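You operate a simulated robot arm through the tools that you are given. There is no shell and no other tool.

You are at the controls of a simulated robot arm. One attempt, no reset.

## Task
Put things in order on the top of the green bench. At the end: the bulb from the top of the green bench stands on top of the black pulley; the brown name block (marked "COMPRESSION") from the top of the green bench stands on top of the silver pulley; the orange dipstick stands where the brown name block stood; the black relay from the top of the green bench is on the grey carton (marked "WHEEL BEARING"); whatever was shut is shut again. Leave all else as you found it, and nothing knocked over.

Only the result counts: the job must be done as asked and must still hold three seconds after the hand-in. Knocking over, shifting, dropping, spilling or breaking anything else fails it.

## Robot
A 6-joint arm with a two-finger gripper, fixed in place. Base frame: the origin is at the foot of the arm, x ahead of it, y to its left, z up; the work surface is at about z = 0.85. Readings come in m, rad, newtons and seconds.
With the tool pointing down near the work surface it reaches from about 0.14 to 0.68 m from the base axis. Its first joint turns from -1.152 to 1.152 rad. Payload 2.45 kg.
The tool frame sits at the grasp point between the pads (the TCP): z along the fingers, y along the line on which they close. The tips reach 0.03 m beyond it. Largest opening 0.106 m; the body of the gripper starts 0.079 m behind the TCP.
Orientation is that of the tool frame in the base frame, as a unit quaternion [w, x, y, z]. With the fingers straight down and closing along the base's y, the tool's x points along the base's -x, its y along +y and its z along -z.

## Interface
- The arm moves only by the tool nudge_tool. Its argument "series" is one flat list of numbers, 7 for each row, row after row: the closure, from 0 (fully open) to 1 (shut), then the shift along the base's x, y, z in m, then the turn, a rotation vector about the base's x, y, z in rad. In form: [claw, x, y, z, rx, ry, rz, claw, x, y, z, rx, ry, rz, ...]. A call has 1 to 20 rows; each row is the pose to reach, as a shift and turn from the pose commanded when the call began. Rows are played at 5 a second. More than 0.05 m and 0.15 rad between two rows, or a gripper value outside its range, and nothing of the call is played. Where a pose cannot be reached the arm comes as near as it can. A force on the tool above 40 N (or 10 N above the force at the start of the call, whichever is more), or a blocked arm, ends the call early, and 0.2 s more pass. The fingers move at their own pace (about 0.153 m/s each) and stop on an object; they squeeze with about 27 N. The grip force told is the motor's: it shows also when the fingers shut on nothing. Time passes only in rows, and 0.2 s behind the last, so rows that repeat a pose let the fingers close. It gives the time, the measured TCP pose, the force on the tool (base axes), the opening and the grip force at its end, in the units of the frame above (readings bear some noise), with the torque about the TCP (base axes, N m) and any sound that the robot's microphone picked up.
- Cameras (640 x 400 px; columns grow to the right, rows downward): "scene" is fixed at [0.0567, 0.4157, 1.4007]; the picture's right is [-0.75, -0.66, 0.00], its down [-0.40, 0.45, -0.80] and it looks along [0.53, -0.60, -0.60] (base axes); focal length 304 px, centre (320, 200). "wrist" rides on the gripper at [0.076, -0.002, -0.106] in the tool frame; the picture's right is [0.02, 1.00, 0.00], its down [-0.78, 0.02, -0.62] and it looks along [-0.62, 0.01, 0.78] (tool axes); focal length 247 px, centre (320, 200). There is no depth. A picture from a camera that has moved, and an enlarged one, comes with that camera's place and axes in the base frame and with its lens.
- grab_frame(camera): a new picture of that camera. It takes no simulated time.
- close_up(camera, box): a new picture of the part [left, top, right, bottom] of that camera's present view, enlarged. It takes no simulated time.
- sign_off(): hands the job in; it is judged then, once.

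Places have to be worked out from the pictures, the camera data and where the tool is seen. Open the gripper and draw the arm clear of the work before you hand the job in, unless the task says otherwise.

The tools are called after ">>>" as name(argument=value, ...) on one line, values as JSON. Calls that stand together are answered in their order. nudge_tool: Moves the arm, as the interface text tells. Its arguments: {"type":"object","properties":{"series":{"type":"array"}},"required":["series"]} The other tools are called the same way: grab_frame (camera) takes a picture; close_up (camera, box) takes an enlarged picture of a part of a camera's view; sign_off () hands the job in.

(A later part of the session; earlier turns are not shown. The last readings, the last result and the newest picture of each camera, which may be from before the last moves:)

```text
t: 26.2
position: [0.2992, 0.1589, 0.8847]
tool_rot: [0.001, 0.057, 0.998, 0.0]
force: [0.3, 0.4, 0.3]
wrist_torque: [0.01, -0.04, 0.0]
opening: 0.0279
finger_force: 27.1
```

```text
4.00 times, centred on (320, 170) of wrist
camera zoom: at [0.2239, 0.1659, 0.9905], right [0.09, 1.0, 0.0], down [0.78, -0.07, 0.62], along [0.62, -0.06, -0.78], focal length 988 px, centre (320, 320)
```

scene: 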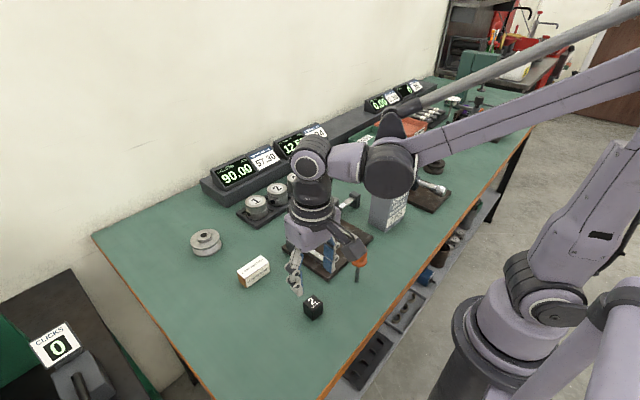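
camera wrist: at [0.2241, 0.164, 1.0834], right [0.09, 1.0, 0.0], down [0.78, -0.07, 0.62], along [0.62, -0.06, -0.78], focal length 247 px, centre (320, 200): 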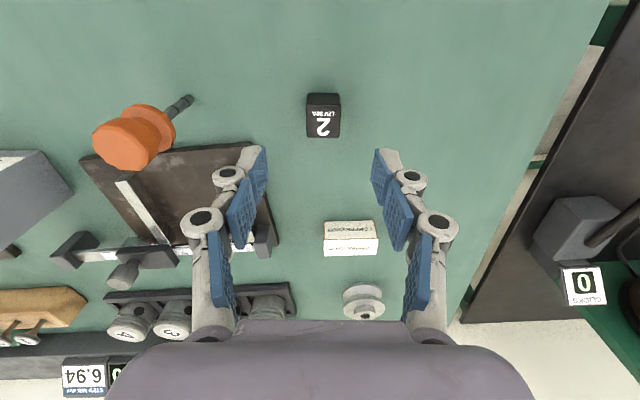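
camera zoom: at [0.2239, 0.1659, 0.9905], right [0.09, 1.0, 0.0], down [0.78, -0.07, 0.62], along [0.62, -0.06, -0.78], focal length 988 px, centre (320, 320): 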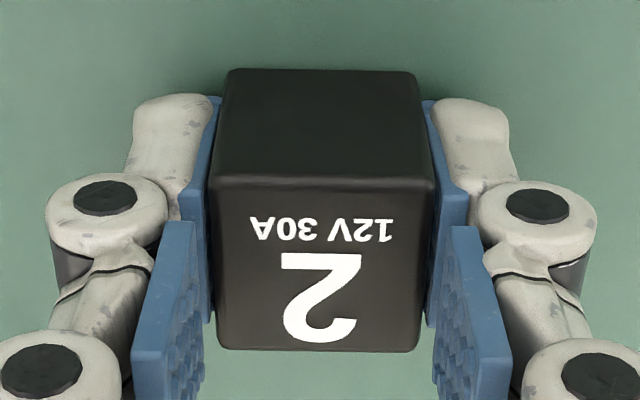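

The relay is gripped (opening 0.028). I lift it and carry it over the carton at z≈1.07.

>>> nudge_tool(series=[1, 0, 0, 0.02, 0, 0, 0, 1, 0, 0, 0.06, 0, 0, 0, 1, 0, 0, 0.1, 0, 0, 0, 1, 0, 0, 0.14, 0, 0, 0, 1, 0, 0, 0.185, 0, 0, 0, 1, 0.0053, -0.0427, 0.185, 0, 0, 0, 1, 0.0107, -0.0853, 0.185, 0, 0, 0, 1, 0.016, -0.128, 0.185, 0, 0, 0, 1, 0.0214, -0.1706, 0.185, 0, 0, 0, 1, 0.0267, -0.2133, 0.185, 0, 0, 0, 1, 0.032, -0.2559, 0.185, 0, 0, 0, 1, 0.0374, -0.2986, 0.185, 0, 0, 0, 1, 0.0427, -0.3412, 0.185, 0, 0, 0, 1, 0.0427, -0.3412, 0.185, 0, 0, 0, 1, 0.0427, -0.3412, 0.185, 0, 0, 0, 1, 0.0427, -0.3412, 0.185, 0, 0, 0])

>>> grab_frame(camera="wrist")

>>> close_up(camera="scene", box=[340, 130, 468, 240])

```text
t: 29.6
position: [0.3416, -0.1828, 1.067]
tool_rot: [0.001, 0.058, 0.998, 0.0]
force: [1.0, -0.2, -0.2]
wrist_torque: [0.0, 0.02, 0.0]
opening: 0.0278
finger_force: 27.1
```

```text
taken
camera wrist: at [0.2662, -0.1758, 1.173], right [0.09, 1.0, 0.0], down [0.78, -0.07, 0.62], along [0.62, -0.06, -0.78], focal length 247 px, centre (320, 200)
```

wrist: 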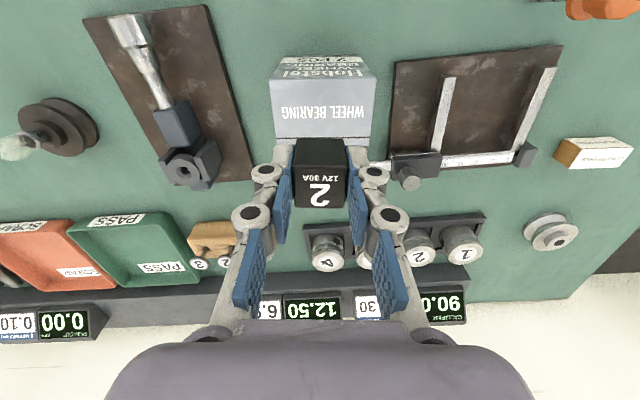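

```text
3.64 times, centred on (404, 185) of scene
camera zoom: at [0.0567, 0.4157, 1.4007], right [-0.75, -0.66, 0.0], down [-0.4, 0.45, -0.8], along [0.53, -0.6, -0.6], focal length 1105 px, centre (14, 254)
```

zoom: 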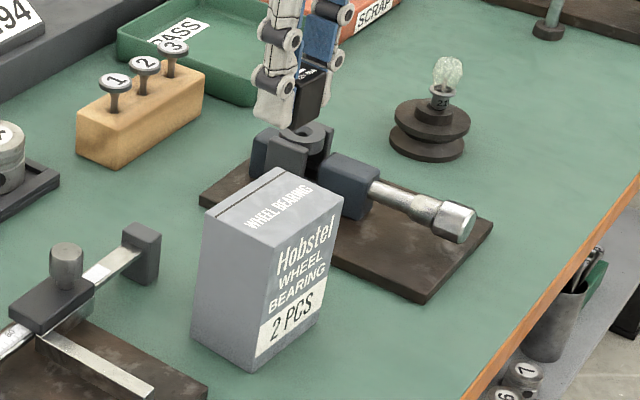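

The relay is centred over the carton top to within about 1 mm. I lower it to just above contact.

>>> nudge_tool(series=[1, 0, 0, -0.02, 0, 0, 0, 1, 0, 0, -0.04, 0, 0, 0, 1, 0, 0, -0.055, 0, 0, 0, 1, 0, 0, -0.064, 0, 0, 0, 1, 0, 0, -0.064, 0, 0, 0, 1, 0, 0, -0.064, 0, 0, 0])

>>> close_up(camera="scene", box=[360, 150, 424, 200])

>>> close_up(camera="wrist", box=[240, 90, 400, 190])

```text
t: 31.0
position: [0.3433, -0.1812, 1.0042]
tool_rot: [0.0, 0.058, 0.998, 0.0]
force: [0.1, 0.6, 0.7]
wrist_torque: [0.04, 0.03, -0.01]
opening: 0.0279
finger_force: 26.6
```

```text
8.00 times, centred on (392, 175) of scene
camera zoom: at [0.0567, 0.4157, 1.4007], right [-0.75, -0.66, 0.0], down [-0.4, 0.45, -0.8], along [0.53, -0.6, -0.6], focal length 2431 px, centre (-256, 400)
```

zoom: 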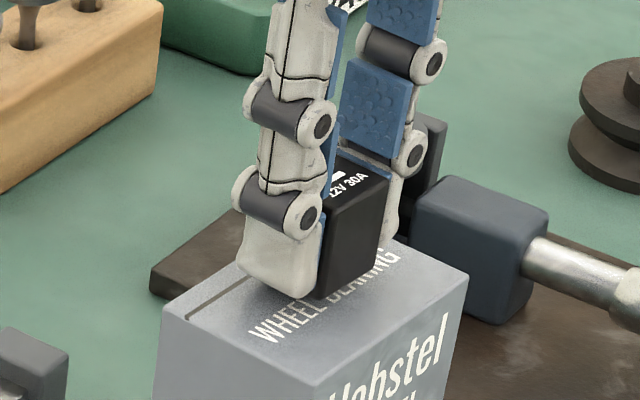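

```text
4.00 times, centred on (320, 140) of wrist
camera zoom: at [0.2682, -0.1753, 1.1106], right [0.09, 1.0, 0.0], down [0.78, -0.07, 0.62], along [0.62, -0.06, -0.78], focal length 988 px, centre (320, 440)
```

zoom: 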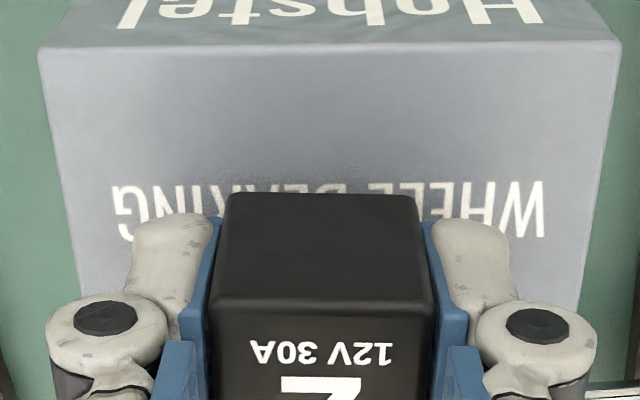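

There is a gap of a few millimetres. I lower 4 mm and check the force.

>>> nudge_tool(series=[1, 0, 0, -0.0015, 0, 0, 0, 1, 0, 0, -0.003, 0, 0, 0, 1, 0, 0, -0.0045, 0, 0, 0, 1, 0, 0, -0.0045, 0, 0, 0])

>>> close_up(camera="scene", box=[360, 150, 424, 200])

>>> close_up(camera="wrist", box=[240, 90, 400, 190])

```text
t: 32.0
position: [0.3425, -0.1827, 1.0004]
tool_rot: [0.0, 0.057, 0.998, 0.0]
force: [0.4, -1.0, -1.3]
wrist_torque: [-0.01, 0.0, 0.0]
opening: 0.0278
finger_force: 26.6
```

```text
8.00 times, centred on (392, 175) of scene
camera zoom: at [0.0567, 0.4157, 1.4007], right [-0.75, -0.66, 0.0], down [-0.4, 0.45, -0.8], along [0.53, -0.6, -0.6], focal length 2431 px, centre (-256, 400)
```

zoom: 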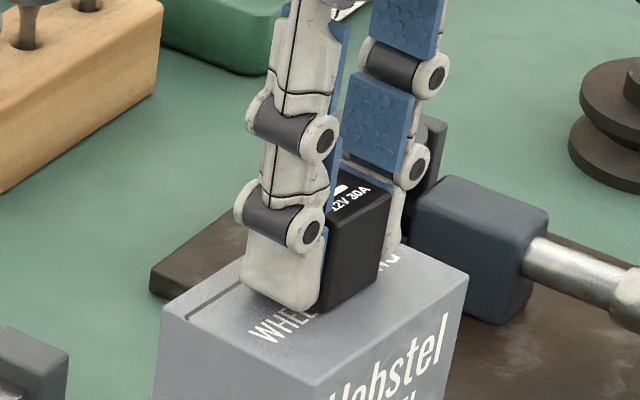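

```text
4.00 times, centred on (320, 140) of wrist
camera zoom: at [0.2668, -0.1757, 1.106], right [0.09, 1.0, 0.0], down [0.78, -0.07, 0.62], along [0.62, -0.06, -0.78], focal length 988 px, centre (320, 440)
```

zoom: 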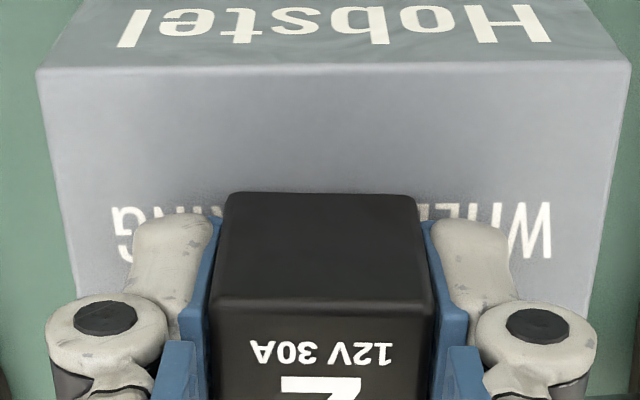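

Very near contact now; I lower another 2 mm.

>>> nudge_tool(series=[1, 0, 0, -0.0007, 0, 0, 0, 1, 0, 0, -0.0014, 0, 0, 0, 1, 0, 0, -0.002, 0, 0, 0, 1, 0, 0, -0.002, 0, 0, 0])

>>> close_up(camera="wrist", box=[240, 90, 400, 190])

>>> close_up(camera="scene", box=[360, 150, 424, 200])

```text
t: 33.0
position: [0.3424, -0.1837, 0.9987]
tool_rot: [0.001, 0.057, 0.998, 0.001]
force: [-4.4, 3.4, 20.5]
wrist_torque: [0.1, 0.13, 0.03]
opening: 0.028
finger_force: 26.8
```

```text
4.00 times, centred on (320, 140) of wrist
camera zoom: at [0.2677, -0.1761, 1.1049], right [0.09, 1.0, 0.0], down [0.78, -0.07, 0.62], along [0.62, -0.06, -0.78], focal length 988 px, centre (320, 440)
```

zoom: 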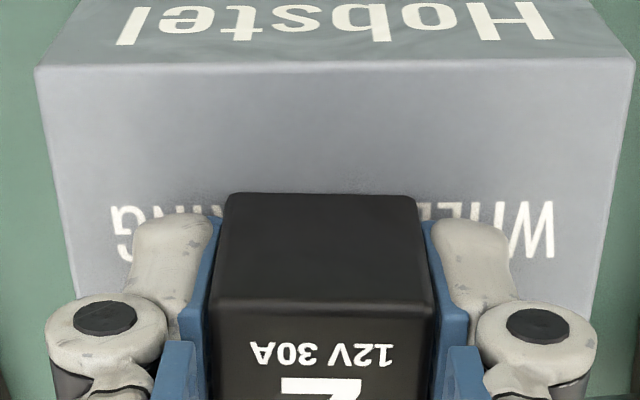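

```text
8.00 times, centred on (392, 175) of scene
camera zoom: at [0.0564, 0.416, 1.4007], right [-0.75, -0.66, 0.0], down [-0.4, 0.45, -0.8], along [0.53, -0.6, -0.6], focal length 2431 px, centre (-256, 400)
```

zoom: 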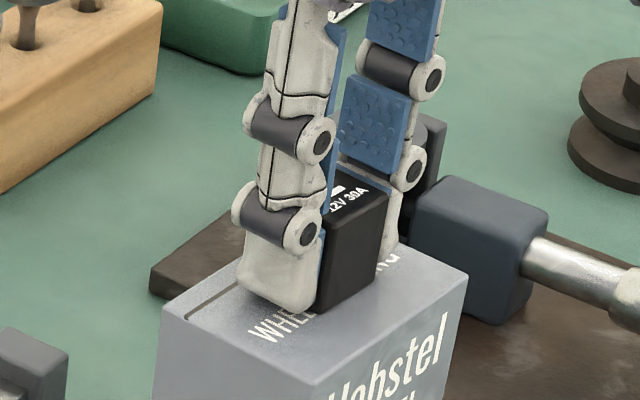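

Contact is confirmed with 20 N. I back off about 1.3 mm to unload, then release and rise straight up.

>>> nudge_tool(series=[1, 0, 0, 0.0013, 0, 0, 0, 1, 0, 0, 0.0013, 0, 0, 0, 0.7, 0, 0, 0.0013, 0, 0, 0, 0.55, 0, 0, 0.0013, 0, 0, 0, 0.5, 0, 0, 0.0013, 0, 0, 0, 0.5, 0, 0, 0.02, 0, 0, 0, 0.5, 0, 0, 0.05, 0, 0, 0, 0.5, 0, 0, 0.09, 0, 0, 0, 0.5, 0, 0, 0.09, 0, 0, 0])

>>> grab_frame(camera="wrist")

>>> close_up(camera="scene", box=[340, 150, 468, 240])

```text
t: 35.0
position: [0.3407, -0.1855, 1.0897]
tool_rot: [0.002, 0.058, 0.998, 0.0]
force: [-0.3, 0.0, 0.1]
wrist_torque: [-0.03, -0.01, 0.01]
opening: 0.0533
finger_force: 0.1
```

```text
taken
camera wrist: at [0.2654, -0.1772, 1.1954], right [0.09, 1.0, 0.0], down [0.78, -0.07, 0.62], along [0.62, -0.06, -0.78], focal length 247 px, centre (320, 200)
```

wrist: 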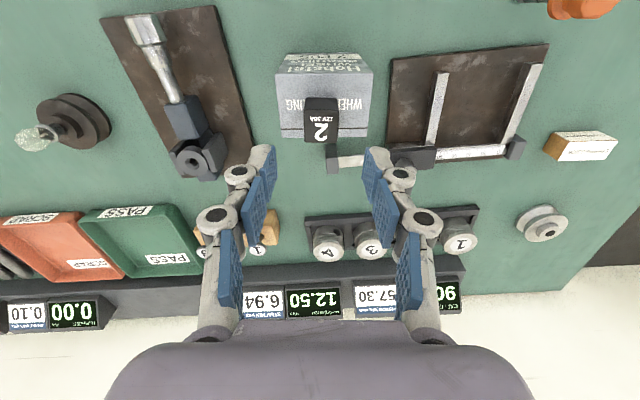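

```text
4.44 times, centred on (404, 195) of scene
camera zoom: at [0.0567, 0.4157, 1.4007], right [-0.75, -0.66, 0.0], down [-0.4, 0.45, -0.8], along [0.53, -0.6, -0.6], focal length 1351 px, centre (-53, 222)
```

zoom: 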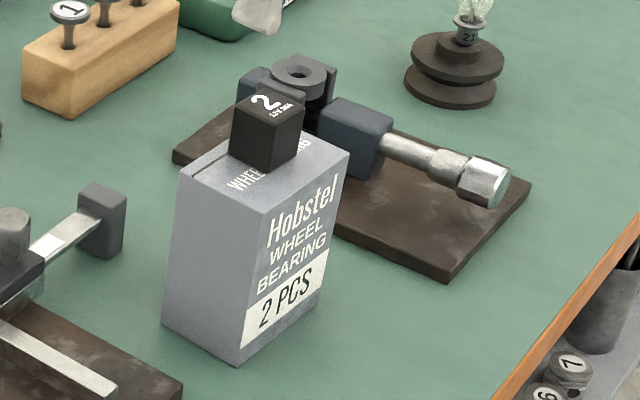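

The relay stands on the carton, and the carton has not moved. Now I move over the name block and silver pulley, turning the yaw back to zero.

>>> nudge_tool(series=[0.3, 0.0121, 0.0406, -0.0044, 0, 0, 0.013, 0.1, 0.0242, 0.0811, -0.0089, 0, 0, 0.026, 0, 0.0363, 0.1217, -0.0133, 0, 0, 0.039, 0, 0.0484, 0.1622, -0.0178, 0, 0, 0.052, 0, 0.0606, 0.2028, -0.0222, 0, 0, 0.065, 0, 0.0727, 0.2433, -0.0267, 0, 0, 0.078, 0, 0.0848, 0.2839, -0.0311, 0, 0, 0.091, 0, 0.0969, 0.3244, -0.0356, 0, 0, 0.104, 0, 0.109, 0.365, -0.04, 0, 0, 0.115, 0, 0.109, 0.365, -0.04, 0, 0, 0.115, 0, 0.109, 0.365, -0.04, 0, 0, 0.115])

>>> grab_frame(camera="wrist")

>>> close_up(camera="wrist", box=[240, 80, 400, 180])

>>> close_up(camera="wrist", box=[260, 180, 420, 280])

>>> close_up(camera="scene", box=[224, 240, 288, 300])

```text
t: 37.4
position: [0.4511, 0.1808, 1.0496]
tool_rot: [0.0, -0.001, 1.0, 0.001]
force: [0.2, -0.3, -0.3]
wrist_torque: [0.02, 0.01, 0.0]
opening: 0.1061
finger_force: 0.1
```

```text
taken
camera wrist: at [0.3758, 0.1792, 1.1558], right [-0.02, 1.0, 0.0], down [0.78, 0.02, 0.62], along [0.62, 0.01, -0.78], focal length 247 px, centre (320, 200)
```

wrist: 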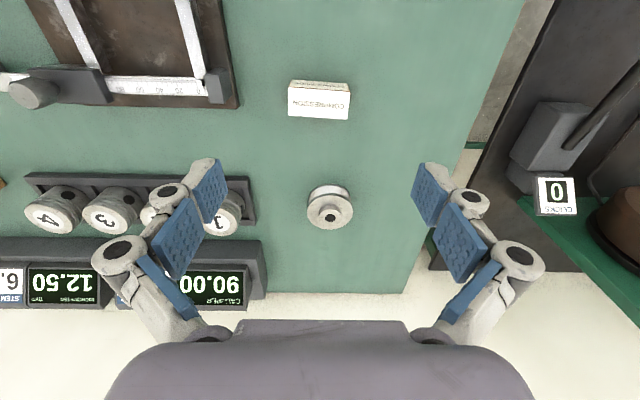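

```text
4.00 times, centred on (320, 130) of wrist
camera zoom: at [0.3758, 0.1792, 1.1558], right [-0.02, 1.0, 0.0], down [0.78, 0.02, 0.62], along [0.62, 0.01, -0.78], focal length 988 px, centre (320, 480)
```

zoom: 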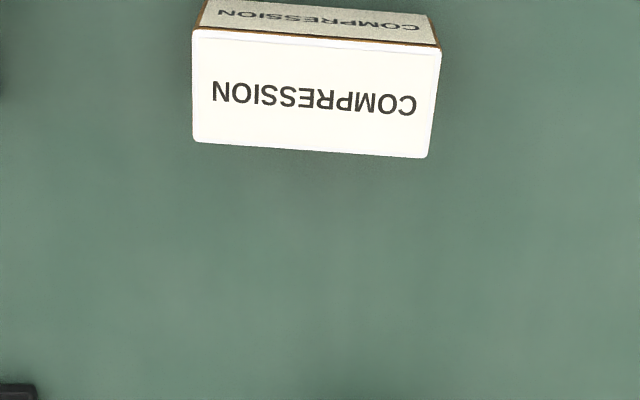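

```text
4.00 times, centred on (340, 230) of wrist
camera zoom: at [0.3758, 0.1792, 1.1558], right [-0.02, 1.0, 0.0], down [0.78, 0.02, 0.62], along [0.62, 0.01, -0.78], focal length 988 px, centre (240, 80)
```

zoom: 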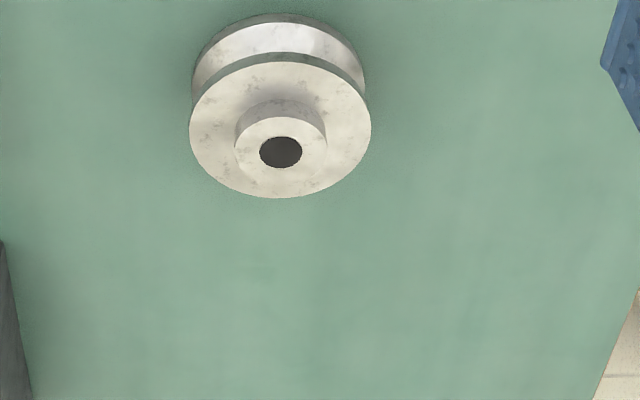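

```text
6.67 times, centred on (256, 270) of scene
camera zoom: at [0.0567, 0.4158, 1.4007], right [-0.75, -0.66, 0.0], down [-0.4, 0.45, -0.8], along [0.53, -0.6, -0.6], focal length 2026 px, centre (747, -267)
```

zoom: 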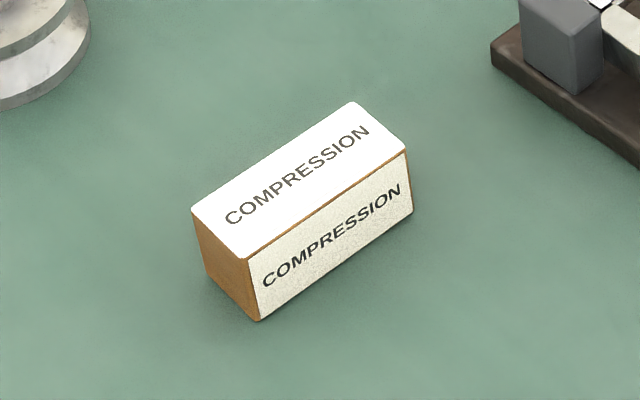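

The name block is centred at about (0.461, 0.178) and turned -2.7°, measuring 65×30×31 mm. The silver hub is at about (0.6185, 0.198). I move over the block with matching yaw and check it closer.

>>> nudge_tool(series=[0, 0.0092, -0.0029, -0.03, 0, 0, -0.048, 0, 0.0092, -0.0029, -0.06, 0, 0, -0.048, 0, 0.0092, -0.0029, -0.09, 0, 0, -0.048, 0, 0.0092, -0.0029, -0.1, 0, 0, -0.048, 0, 0.0092, -0.0029, -0.1, 0, 0, -0.048, 0, 0.0092, -0.0029, -0.1, 0, 0, -0.048])

>>> grab_frame(camera="wrist")

>>> close_up(camera="wrist", box=[210, 70, 430, 200])

```text
t: 38.8
position: [0.459, 0.178, 0.9508]
tool_rot: [0.0, 0.023, 1.0, 0.0]
force: [-0.2, -1.2, 0.2]
wrist_torque: [0.04, 0.01, 0.0]
opening: 0.1061
finger_force: 0.1
```

```text
taken
camera wrist: at [0.3829, 0.1804, 1.0556], right [0.03, 1.0, 0.0], down [0.78, -0.02, 0.62], along [0.62, -0.02, -0.78], focal length 247 px, centre (320, 200)
```

wrist: 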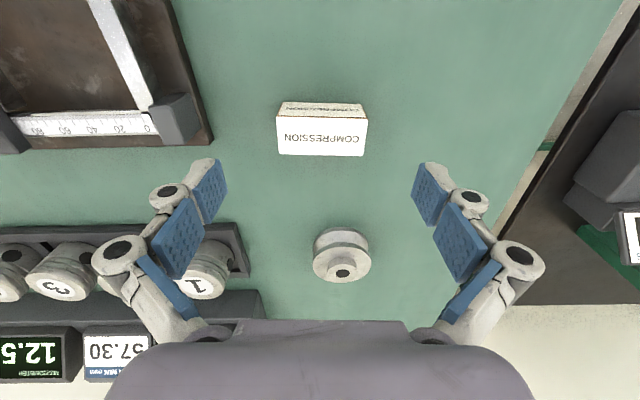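

```text
2.91 times, centred on (320, 135) of wrist
camera zoom: at [0.3829, 0.1804, 1.0556], right [0.03, 1.0, 0.0], down [0.78, -0.02, 0.62], along [0.62, -0.02, -0.78], focal length 718 px, centre (320, 389)
```

zoom: 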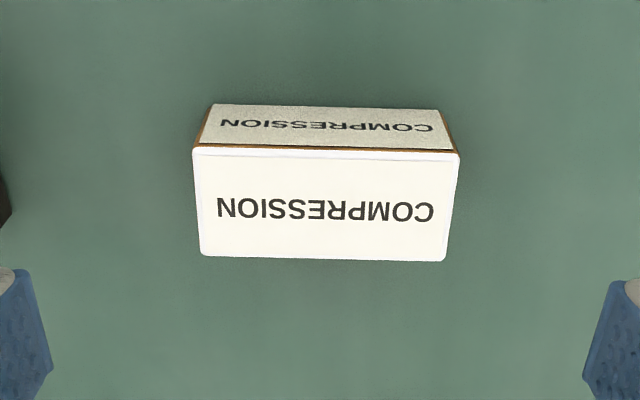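

The block is about 3 mm further forward, with yaw and y aligned. I shift, descend to z≈0.885 and grip its ends.

>>> nudge_tool(series=[0, 0.0027, 0.0002, -0.02, 0, 0, 0, 0, 0.0027, 0.0002, -0.045, 0, 0, 0, 0, 0.0027, 0.0002, -0.06, 0, 0, 0, 0, 0.0027, 0.0002, -0.065, 0, 0, 0, 0, 0.0027, 0.0002, -0.065, 0, 0, 0, 0, 0.0027, 0.0002, -0.065, 0, 0, 0])

>>> grab_frame(camera="wrist")

```text
t: 40.2
position: [0.4642, 0.1801, 0.8827]
tool_rot: [0.0, 0.023, 1.0, 0.0]
force: [1.1, 0.9, 0.9]
wrist_torque: [0.0, -0.03, 0.01]
opening: 0.106
finger_force: 0.0
```

```text
taken
camera wrist: at [0.3876, 0.1814, 0.9895], right [0.03, 1.0, 0.0], down [0.78, -0.02, 0.62], along [0.62, -0.02, -0.78], focal length 247 px, centre (320, 200)
```

wrist: 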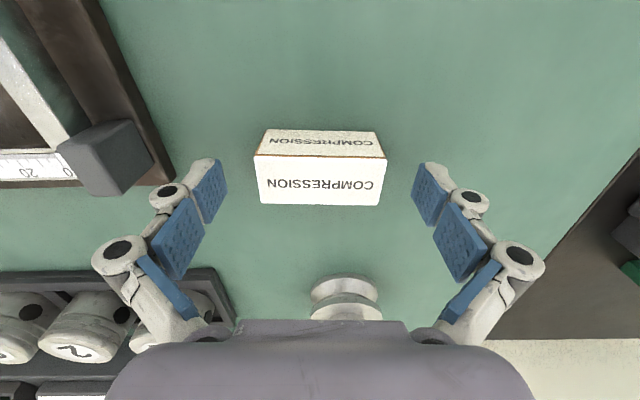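

Block between the fingers, about 2 mm toward the robot from the tool axis. I nudge -0.002 in x and close.

>>> nudge_tool(series=[0, -0.002, 0, 0, 0, 0, 0, 0.2, -0.002, 0, 0, 0, 0, 0, 0.35, -0.002, 0, 0, 0, 0, 0, 0.6, -0.002, 0, 0, 0, 0, 0, 1, -0.002, 0, 0, 0, 0, 0, 1, -0.002, 0, 0, 0, 0, 0])

>>> grab_frame(camera="wrist")

```text
t: 41.6
position: [0.4609, 0.1803, 0.8827]
tool_rot: [0.001, 0.024, 1.0, 0.0]
force: [-0.3, 0.0, 4.2]
wrist_torque: [-0.01, 0.0, -0.04]
opening: 0.0649
finger_force: 27.2
```

```text
taken
camera wrist: at [0.3857, 0.1814, 0.9893], right [0.03, 1.0, 0.0], down [0.78, -0.02, 0.62], along [0.62, -0.02, -0.78], focal length 247 px, centre (320, 200)
```

wrist: 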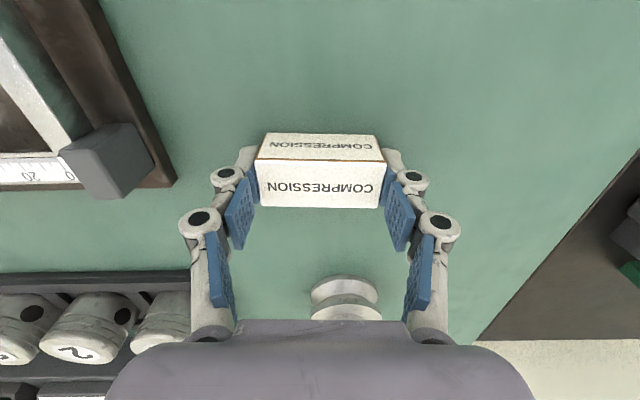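

The block is gripped at 0.065 opening and well centred. I lift it and carry it to above the silver pulley at z≈0.98.

>>> nudge_tool(series=[1, 0, 0, 0.015, 0, 0, 0, 1, 0, 0, 0.05, 0, 0, 0, 1, 0, 0, 0.098, 0, 0, 0, 1, 0.035, 0.004, 0.098, 0, 0, 0, 1, 0.07, 0.008, 0.098, 0, 0, 0, 1, 0.105, 0.012, 0.098, 0, 0, 0, 1, 0.135, 0.016, 0.098, 0, 0, 0, 1, 0.157, 0.018, 0.098, 0, 0, 0, 1, 0.157, 0.018, 0.098, 0, 0, 0, 1, 0.157, 0.018, 0.098, 0, 0, 0, 1, 0.157, 0.018, 0.098, 0, 0, 0])

>>> grab_frame(camera="wrist")

>>> close_up(camera="scene", box=[150, 150, 310, 290])

```text
t: 44.0
position: [0.6161, 0.1992, 0.979]
tool_rot: [0.001, 0.023, 1.0, 0.0]
force: [-0.4, -0.2, 0.2]
wrist_torque: [-0.01, -0.03, -0.01]
opening: 0.0646
finger_force: 27.3
```

```text
taken
camera wrist: at [0.5401, 0.2003, 1.0863], right [0.03, 1.0, 0.0], down [0.78, -0.02, 0.62], along [0.62, -0.02, -0.78], focal length 247 px, centre (320, 200)
```

wrist: 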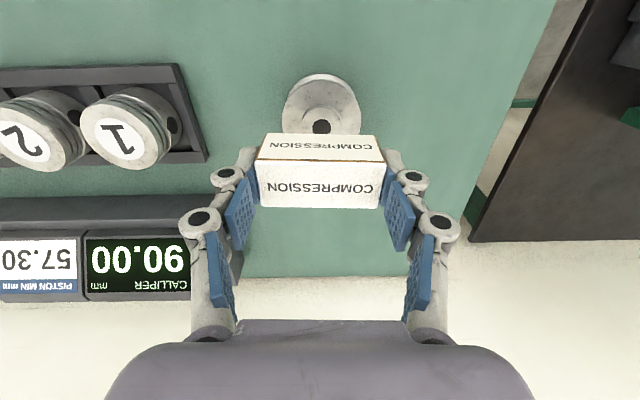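

```text
2.86 times, centred on (230, 220) of scene
camera zoom: at [0.0567, 0.4157, 1.4007], right [-0.75, -0.66, 0.0], down [-0.4, 0.45, -0.8], along [0.53, -0.6, -0.6], focal length 868 px, centre (577, 143)
```

zoom: 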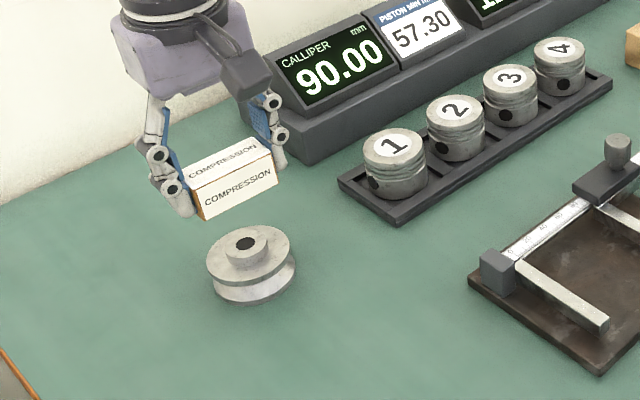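

The block is above the silver pulley. I zoom to measure the pulley's position relative to the tool.

>>> close_up(camera="wrist", box=[260, 60, 388, 140])

```text
5.00 times, centred on (324, 100) of wrist
camera zoom: at [0.5401, 0.2003, 1.0863], right [0.03, 1.0, 0.0], down [0.78, -0.02, 0.62], along [0.62, -0.02, -0.78], focal length 1235 px, centre (300, 700)
```

zoom: 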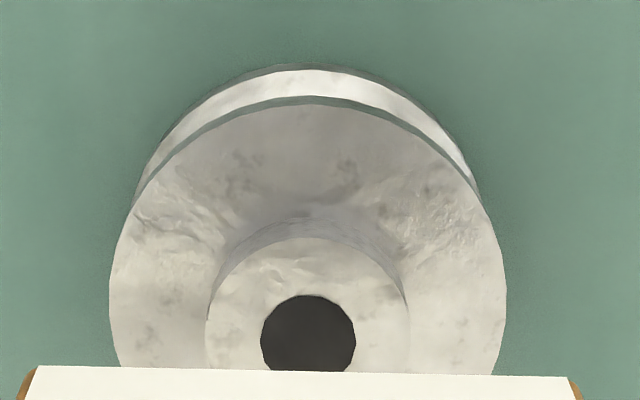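

The hub centre is about 4 mm further in +x, with y aligned. I shift +0.004 and lower to a few millimetres above contact.

>>> nudge_tool(series=[1, 0.004, 0.0003, 0, 0, 0, 0, 1, 0.004, 0.0003, -0.02, 0, 0, 0, 1, 0.004, 0.0003, -0.04, 0, 0, 0, 1, 0.004, 0.0003, -0.048, 0, 0, 0, 1, 0.004, 0.0003, -0.048, 0, 0, 0, 1, 0.004, 0.0003, -0.048, 0, 0, 0])

>>> close_up(camera="scene", box=[176, 200, 256, 270])

>>> close_up(camera="wrist", box=[240, 90, 400, 190])

```text
t: 45.4
position: [0.6232, 0.1979, 0.9339]
tool_rot: [0.001, 0.023, 1.0, 0.0]
force: [0.0, -0.2, -0.1]
wrist_torque: [-0.04, -0.01, 0.0]
opening: 0.0651
finger_force: 26.6
```

```text
5.71 times, centred on (216, 235) of scene
camera zoom: at [0.0567, 0.4157, 1.4007], right [-0.75, -0.66, 0.0], down [-0.4, 0.45, -0.8], along [0.53, -0.6, -0.6], focal length 1737 px, centre (914, 0)
```

zoom: 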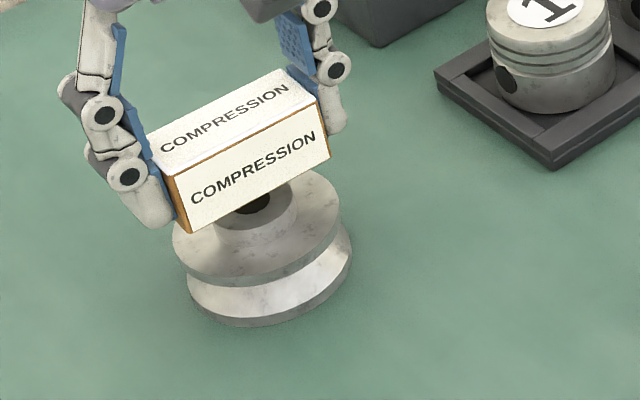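

```text
4.00 times, centred on (320, 140) of wrist
camera zoom: at [0.5472, 0.2001, 1.04], right [0.03, 1.0, 0.0], down [0.78, -0.02, 0.62], along [0.62, -0.02, -0.78], focal length 988 px, centre (320, 440)
```

zoom: 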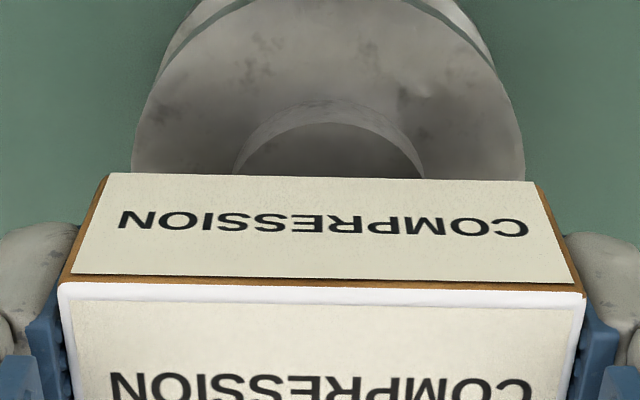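

The hub centre is now about 2.5–3 mm behind the block centre, since the arm settled forward. I correct by -0.0025 in x and lower in small steps.

>>> nudge_tool(series=[1, -0.0025, 0.0003, 0, 0, 0, 0, 1, -0.0025, 0.0003, -0.002, 0, 0, 0, 1, -0.0025, 0.0003, -0.004, 0, 0, 0, 1, -0.0025, 0.0003, -0.004, 0, 0, 0, 1, -0.0025, 0.0003, -0.004, 0, 0, 0])

>>> close_up(camera="scene", box=[176, 200, 256, 270])

>>> close_up(camera="wrist", box=[240, 90, 400, 190])

```text
t: 46.6
position: [0.6202, 0.1995, 0.9293]
tool_rot: [0.001, 0.024, 1.0, 0.0]
force: [0.8, -0.1, 0.4]
wrist_torque: [0.02, 0.0, -0.01]
opening: 0.0649
finger_force: 26.9
```

```text
5.71 times, centred on (216, 235) of scene
camera zoom: at [0.0567, 0.4157, 1.4007], right [-0.75, -0.66, 0.0], down [-0.4, 0.45, -0.8], along [0.53, -0.6, -0.6], focal length 1737 px, centre (914, 0)
```

zoom: 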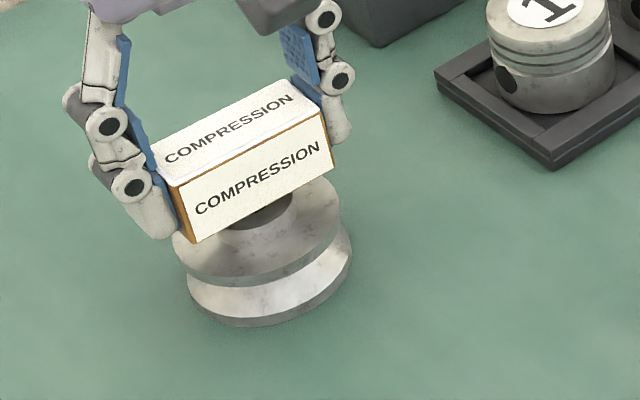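

```text
4.00 times, centred on (320, 140) of wrist
camera zoom: at [0.545, 0.2006, 1.0359], right [0.03, 1.0, 0.0], down [0.78, -0.02, 0.62], along [0.62, -0.02, -0.78], focal length 988 px, centre (320, 440)
```

zoom: 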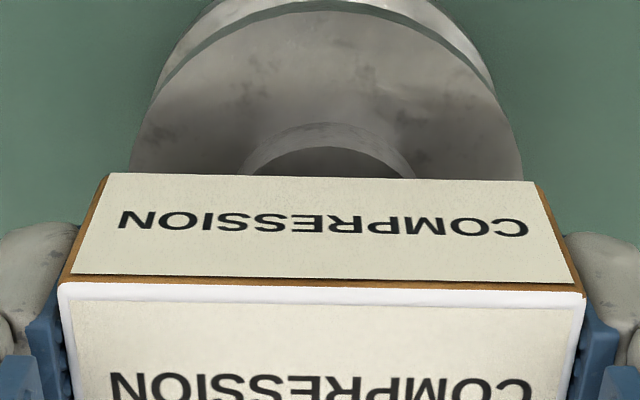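

The block is now centred over the hub to within about 1 mm. I lower 3 mm more, watching for contact.

>>> nudge_tool(series=[1, 0, 0, -0.001, 0, 0, 0, 1, 0, 0, -0.002, 0, 0, 0, 1, 0, 0, -0.003, 0, 0, 0, 1, 0, 0, -0.003, 0, 0, 0])

>>> close_up(camera="scene", box=[176, 200, 256, 270])

```text
t: 47.6
position: [0.6204, 0.1978, 0.9264]
tool_rot: [0.0, 0.024, 1.0, 0.0]
force: [-0.2, 0.4, 0.2]
wrist_torque: [0.03, -0.01, 0.0]
opening: 0.0647
finger_force: 27.4
```

```text
5.71 times, centred on (216, 235) of scene
camera zoom: at [0.0567, 0.4157, 1.4007], right [-0.75, -0.66, 0.0], down [-0.4, 0.45, -0.8], along [0.53, -0.6, -0.6], focal length 1737 px, centre (914, 0)
```

zoom: 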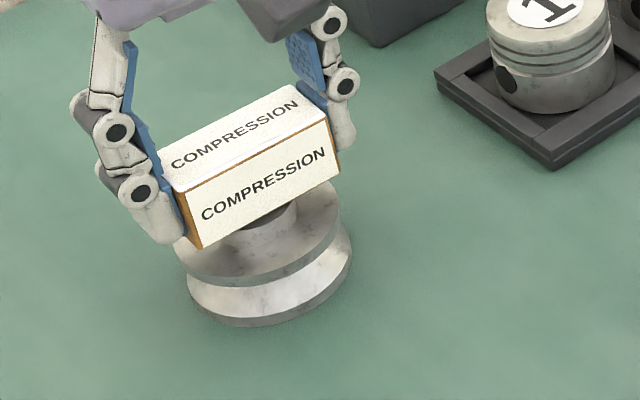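

No contact yet, so I lower 2.5 mm more in small steps.

>>> nudge_tool(series=[1, 0, 0, -0.0008, 0, 0, 0, 1, 0, 0, -0.0016, 0, 0, 0, 1, 0, 0, -0.0025, 0, 0, 0, 1, 0, 0, -0.0025, 0, 0, 0])

>>> close_up(camera="scene", box=[176, 200, 256, 270])

>>> close_up(camera="wrist", box=[240, 90, 400, 190])

```text
t: 48.6
position: [0.6199, 0.1984, 0.9235]
tool_rot: [0.0, 0.024, 1.0, 0.0]
force: [-0.7, 0.0, -0.4]
wrist_torque: [-0.02, 0.0, 0.02]
opening: 0.0648
finger_force: 27.2
```

```text
5.71 times, centred on (216, 235) of scene
camera zoom: at [0.0567, 0.4157, 1.4007], right [-0.75, -0.66, 0.0], down [-0.4, 0.45, -0.8], along [0.53, -0.6, -0.6], focal length 1737 px, centre (914, 0)
```

zoom: 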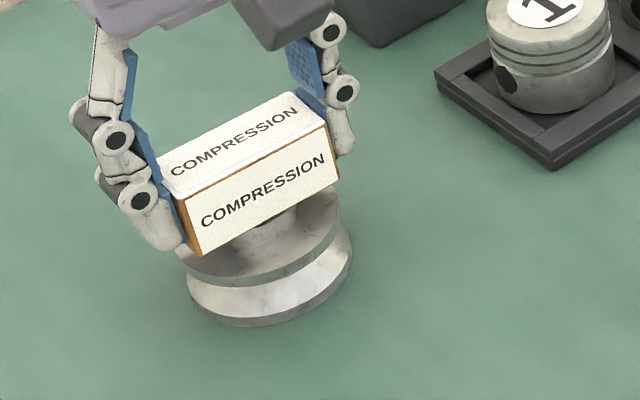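

```text
4.00 times, centred on (320, 140) of wrist
camera zoom: at [0.5441, 0.2005, 1.0294], right [0.03, 1.0, 0.0], down [0.78, -0.02, 0.62], along [0.62, -0.02, -0.78], focal length 988 px, centre (320, 440)
```

zoom: 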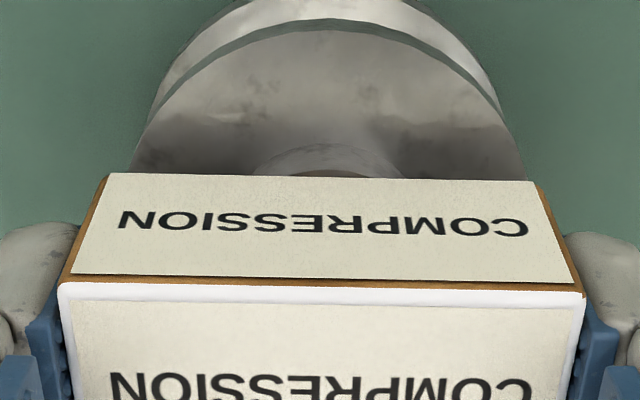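

Still no force, but the images say contact is within a millimetre or two. I continue in 0.5 mm steps.

>>> nudge_tool(series=[1, 0, 0, -0.0005, 0, 0, 0, 1, 0, 0, -0.001, 0, 0, 0, 1, 0, 0, -0.0015, 0, 0, 0, 1, 0, 0, -0.0015, 0, 0, 0])

>>> close_up(camera="wrist", box=[240, 90, 400, 190])

```text
t: 49.6
position: [0.6194, 0.1992, 0.9232]
tool_rot: [0.001, 0.024, 1.0, 0.0]
force: [2.1, 0.3, 18.7]
wrist_torque: [-0.04, -0.01, 0.0]
opening: 0.0647
finger_force: 27.0
```

```text
4.00 times, centred on (320, 140) of wrist
camera zoom: at [0.5442, 0.2004, 1.0289], right [0.03, 1.0, 0.0], down [0.78, -0.02, 0.62], along [0.62, -0.02, -0.78], focal length 988 px, centre (320, 440)
```

zoom: 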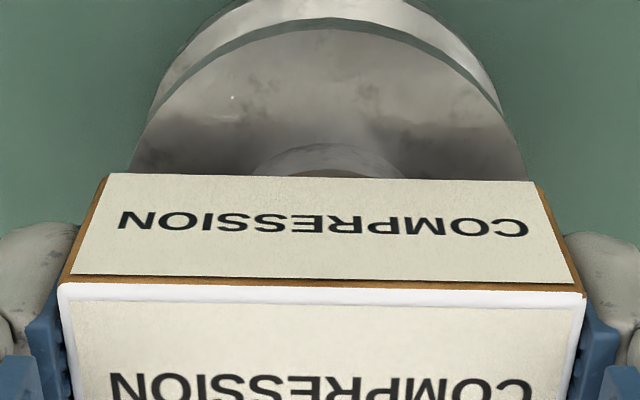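

Contact is confirmed with 18.7 N. I unload by 1.3 mm, open, and rise straight up.

>>> nudge_tool(series=[1, 0, 0, 0.0012, 0, 0, 0, 1, 0, 0, 0.0012, 0, 0, 0, 0.3, 0, 0, 0.0012, 0, 0, 0, 0.1, 0, 0, 0.0012, 0, 0, 0, 0, 0, 0, 0.0012, 0, 0, 0, 0, 0, 0, 0.0012, 0, 0, 0, 0, 0, 0, 0.02, 0, 0, 0, 0, 0, 0, 0.06, 0, 0, 0, 0, 0, 0, 0.1, 0, 0, 0, 0, 0, 0, 0.13, 0, 0, 0, 0, 0, 0, 0.13, 0, 0, 0])

>>> grab_frame(camera="wrist")

>>> close_up(camera="scene", box=[160, 190, 288, 290])

```text
t: 52.0
position: [0.6191, 0.1982, 1.0513]
tool_rot: [0.002, 0.024, 1.0, -0.001]
force: [0.4, 0.6, -0.6]
wrist_torque: [-0.03, 0.01, 0.01]
opening: 0.1061
finger_force: 0.1
```

```text
taken
camera wrist: at [0.544, 0.2003, 1.157], right [0.03, 1.0, 0.0], down [0.78, -0.02, 0.62], along [0.62, -0.02, -0.78], focal length 247 px, centre (320, 200)
```

wrist: 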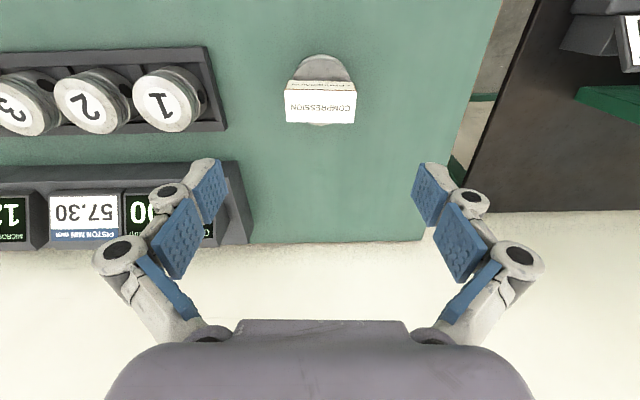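

```text
4.00 times, centred on (224, 240) of scene
camera zoom: at [0.0567, 0.4157, 1.4007], right [-0.75, -0.66, 0.0], down [-0.4, 0.45, -0.8], along [0.53, -0.6, -0.6], focal length 1216 px, centre (704, 40)
```

zoom: 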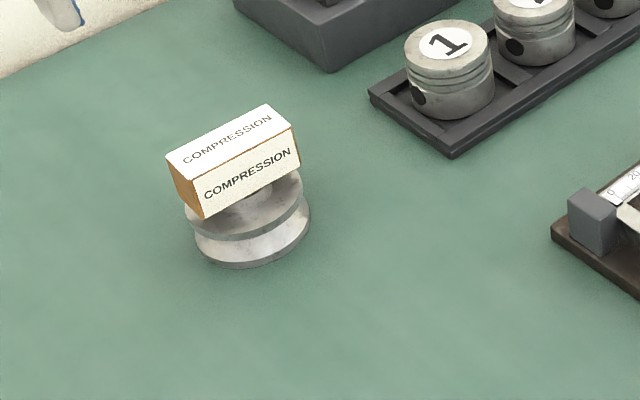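

The name block sits level on the silver pulley. Now I go over to the dipstick for a close look.

>>> nudge_tool(series=[0, -0.0399, -0.0158, 0.003, 0, 0, 0.005, 0, -0.0798, -0.0316, 0.006, 0, 0, 0.01, 0, -0.1197, -0.0474, 0.009, 0, 0, 0.015, 0, -0.1596, -0.0632, 0.012, 0, 0, 0.02, 0, -0.1995, -0.079, 0.015, 0, 0, 0.025, 0, -0.2394, -0.0948, 0.018, 0, 0, 0.03, 0, -0.2793, -0.1106, 0.021, 0, 0, 0.035, 0, -0.3192, -0.1264, 0.024, 0, 0, 0.04, 0, -0.3591, -0.1422, 0.027, 0, 0, 0.044, 0, -0.399, -0.158, 0.03, 0, 0, 0.048, 0, -0.399, -0.158, 0.03, 0, 0, 0.048, 0, -0.399, -0.158, 0.03, 0, 0, 0.048])

>>> grab_frame(camera="wrist")

>>> close_up(camera="wrist", box=[250, 70, 410, 180])

>>> close_up(camera="scene", box=[328, 230, 392, 290])

```text
t: 54.6
position: [0.2197, 0.0392, 1.0795]
tool_rot: [0.0, -0.001, 1.0, 0.001]
force: [0.1, 0.0, -0.1]
wrist_torque: [0.01, 0.0, 0.01]
opening: 0.1061
finger_force: 0.0
```

```text
taken
camera wrist: at [0.1438, 0.0388, 1.1856], right [-0.02, 1.0, 0.0], down [0.78, 0.02, 0.62], along [0.62, 0.01, -0.78], focal length 247 px, centre (320, 200)
```

wrist: 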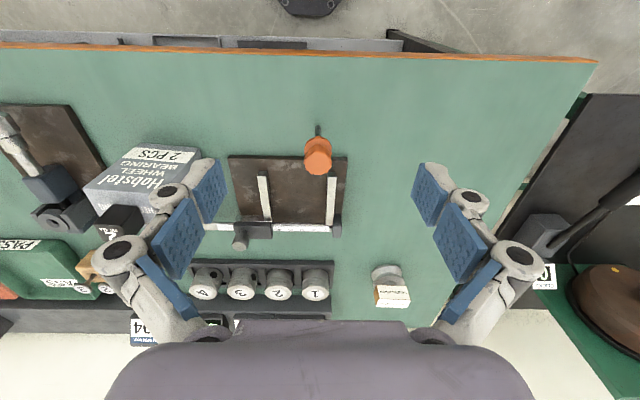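

```text
3.64 times, centred on (330, 125) of wrist
camera zoom: at [0.1438, 0.0388, 1.1856], right [-0.02, 1.0, 0.0], down [0.78, 0.02, 0.62], along [0.62, 0.01, -0.78], focal length 898 px, centre (284, 473)
```

zoom: 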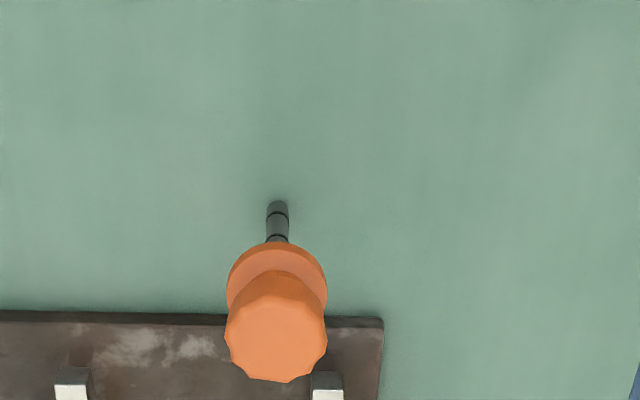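

```text
6.67 times, centred on (360, 260) of scene
camera zoom: at [0.0567, 0.4157, 1.4007], right [-0.75, -0.66, 0.0], down [-0.4, 0.45, -0.8], along [0.53, -0.6, -0.6], focal length 2026 px, centre (53, -200)
```

zoom: 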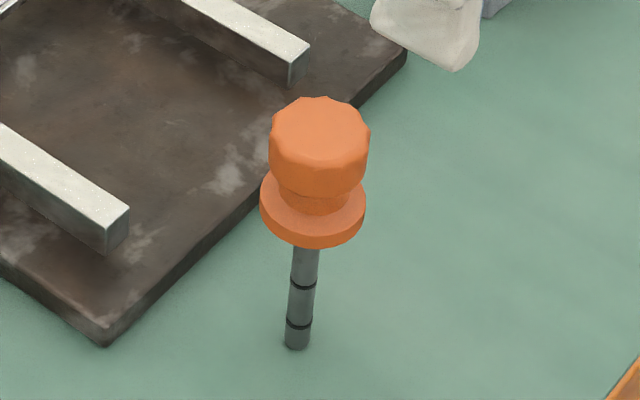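

The dipstick stands upright. Its rod is about 9 mm across at (0.280, 0.038), the collar is at z≈0.915, and the 30 mm knob spans z≈0.927–0.954. I go above it and check alignment closely.

>>> nudge_tool(series=[0.1, 0.02, -0.001, -0.02, 0, 0, 0, 0.2, 0.04, -0.002, -0.04, 0, 0, 0, 0.3, 0.0603, -0.0024, -0.06, 0, 0, 0, 0.35, 0.0603, -0.0024, -0.078, 0, 0, 0, 0.35, 0.0603, -0.0024, -0.078, 0, 0, 0, 0.35, 0.0603, -0.0024, -0.078, 0, 0, 0, 0.35, 0.0603, -0.0024, -0.078, 0, 0, 0])

>>> grab_frame(camera="wrist")

>>> close_up(camera="wrist", box=[240, 70, 400, 180])

>>> close_up(camera="scene", box=[300, 180, 420, 300])

```text
t: 56.2
position: [0.2778, 0.0375, 1.0024]
tool_rot: [0.001, 0.0, 1.0, 0.0]
force: [-0.1, -0.4, 1.2]
wrist_torque: [0.0, -0.01, 0.0]
opening: 0.0691
finger_force: 0.1
```

```text
taken
camera wrist: at [0.2038, 0.0348, 1.1086], right [-0.02, 1.0, 0.0], down [0.78, 0.02, 0.62], along [0.62, 0.01, -0.78], focal length 247 px, centre (320, 200)
```

wrist: 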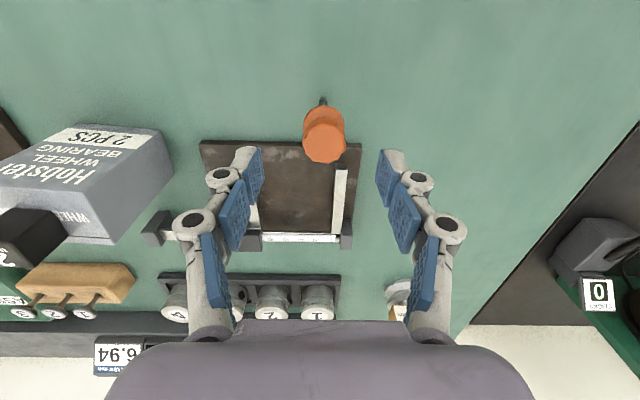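

```text
3.64 times, centred on (320, 125) of wrist
camera zoom: at [0.2038, 0.0348, 1.1086], right [-0.02, 1.0, 0.0], down [0.78, 0.02, 0.62], along [0.62, 0.01, -0.78], focal length 898 px, centre (320, 473)
```

zoom: 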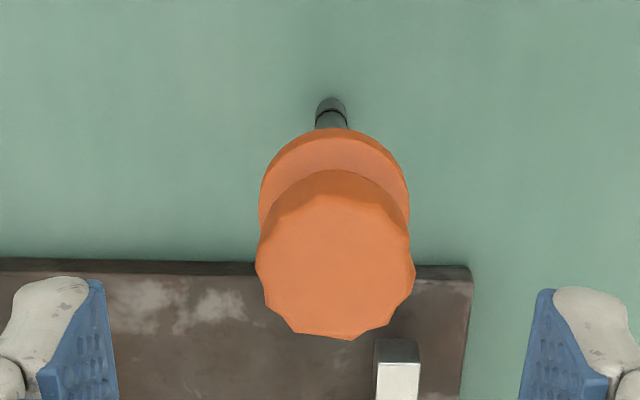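

```text
3.33 times, centred on (360, 240) of scene
camera zoom: at [0.0567, 0.4157, 1.4007], right [-0.75, -0.66, 0.0], down [-0.4, 0.45, -0.8], along [0.53, -0.6, -0.6], focal length 1013 px, centre (187, 67)
```

zoom: 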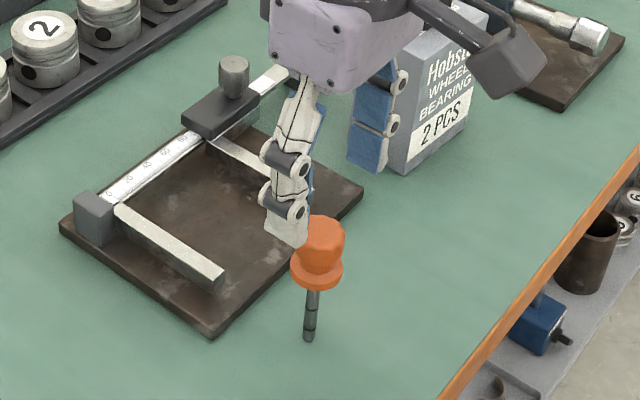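

The knob is about 2 mm to +y and 1.5 mm toward the robot from the tool axis. I correct and descend so the tips stay just above the collar.

>>> nudge_tool(series=[0.35, -0.0014, 0.0021, 0, 0, 0, 0, 0.35, -0.0014, 0.0021, -0.02, 0, 0, 0, 0.35, -0.0014, 0.0021, -0.038, 0, 0, 0, 0.35, -0.0014, 0.0021, -0.047, 0, 0, 0, 0.35, -0.0014, 0.0021, -0.047, 0, 0, 0, 0.35, -0.0014, 0.0021, -0.047, 0, 0, 0])

>>> close_up(camera="wrist", box=[240, 100, 400, 210])

>>> close_up(camera="scene", box=[320, 210, 400, 290])

```text
t: 57.6
position: [0.2782, 0.0386, 0.9569]
tool_rot: [0.001, 0.0, 1.0, 0.0]
force: [-0.6, -0.3, -0.8]
wrist_torque: [0.03, -0.01, 0.01]
opening: 0.0688
finger_force: 0.1
```

```text
3.64 times, centred on (320, 155) of wrist
camera zoom: at [0.2033, 0.0377, 1.0627], right [-0.02, 1.0, 0.0], down [0.78, 0.02, 0.62], along [0.62, 0.01, -0.78], focal length 898 px, centre (320, 364)
```

zoom: 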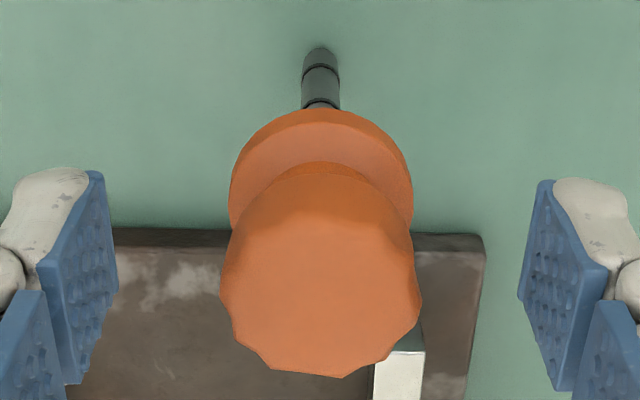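

```text
5.00 times, centred on (360, 250) of scene
camera zoom: at [0.0567, 0.4157, 1.4007], right [-0.75, -0.66, 0.0], down [-0.4, 0.45, -0.8], along [0.53, -0.6, -0.6], focal length 1520 px, centre (120, -50)
```

zoom: 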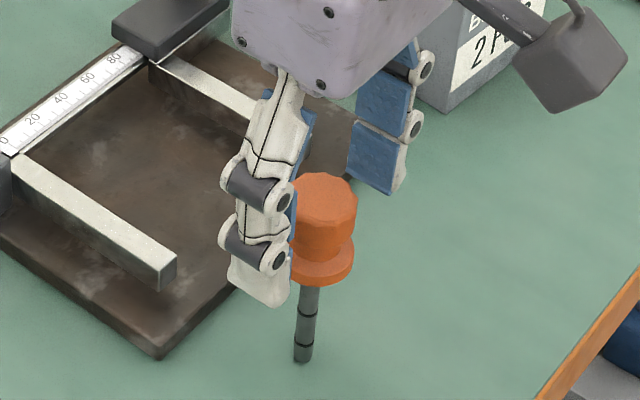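

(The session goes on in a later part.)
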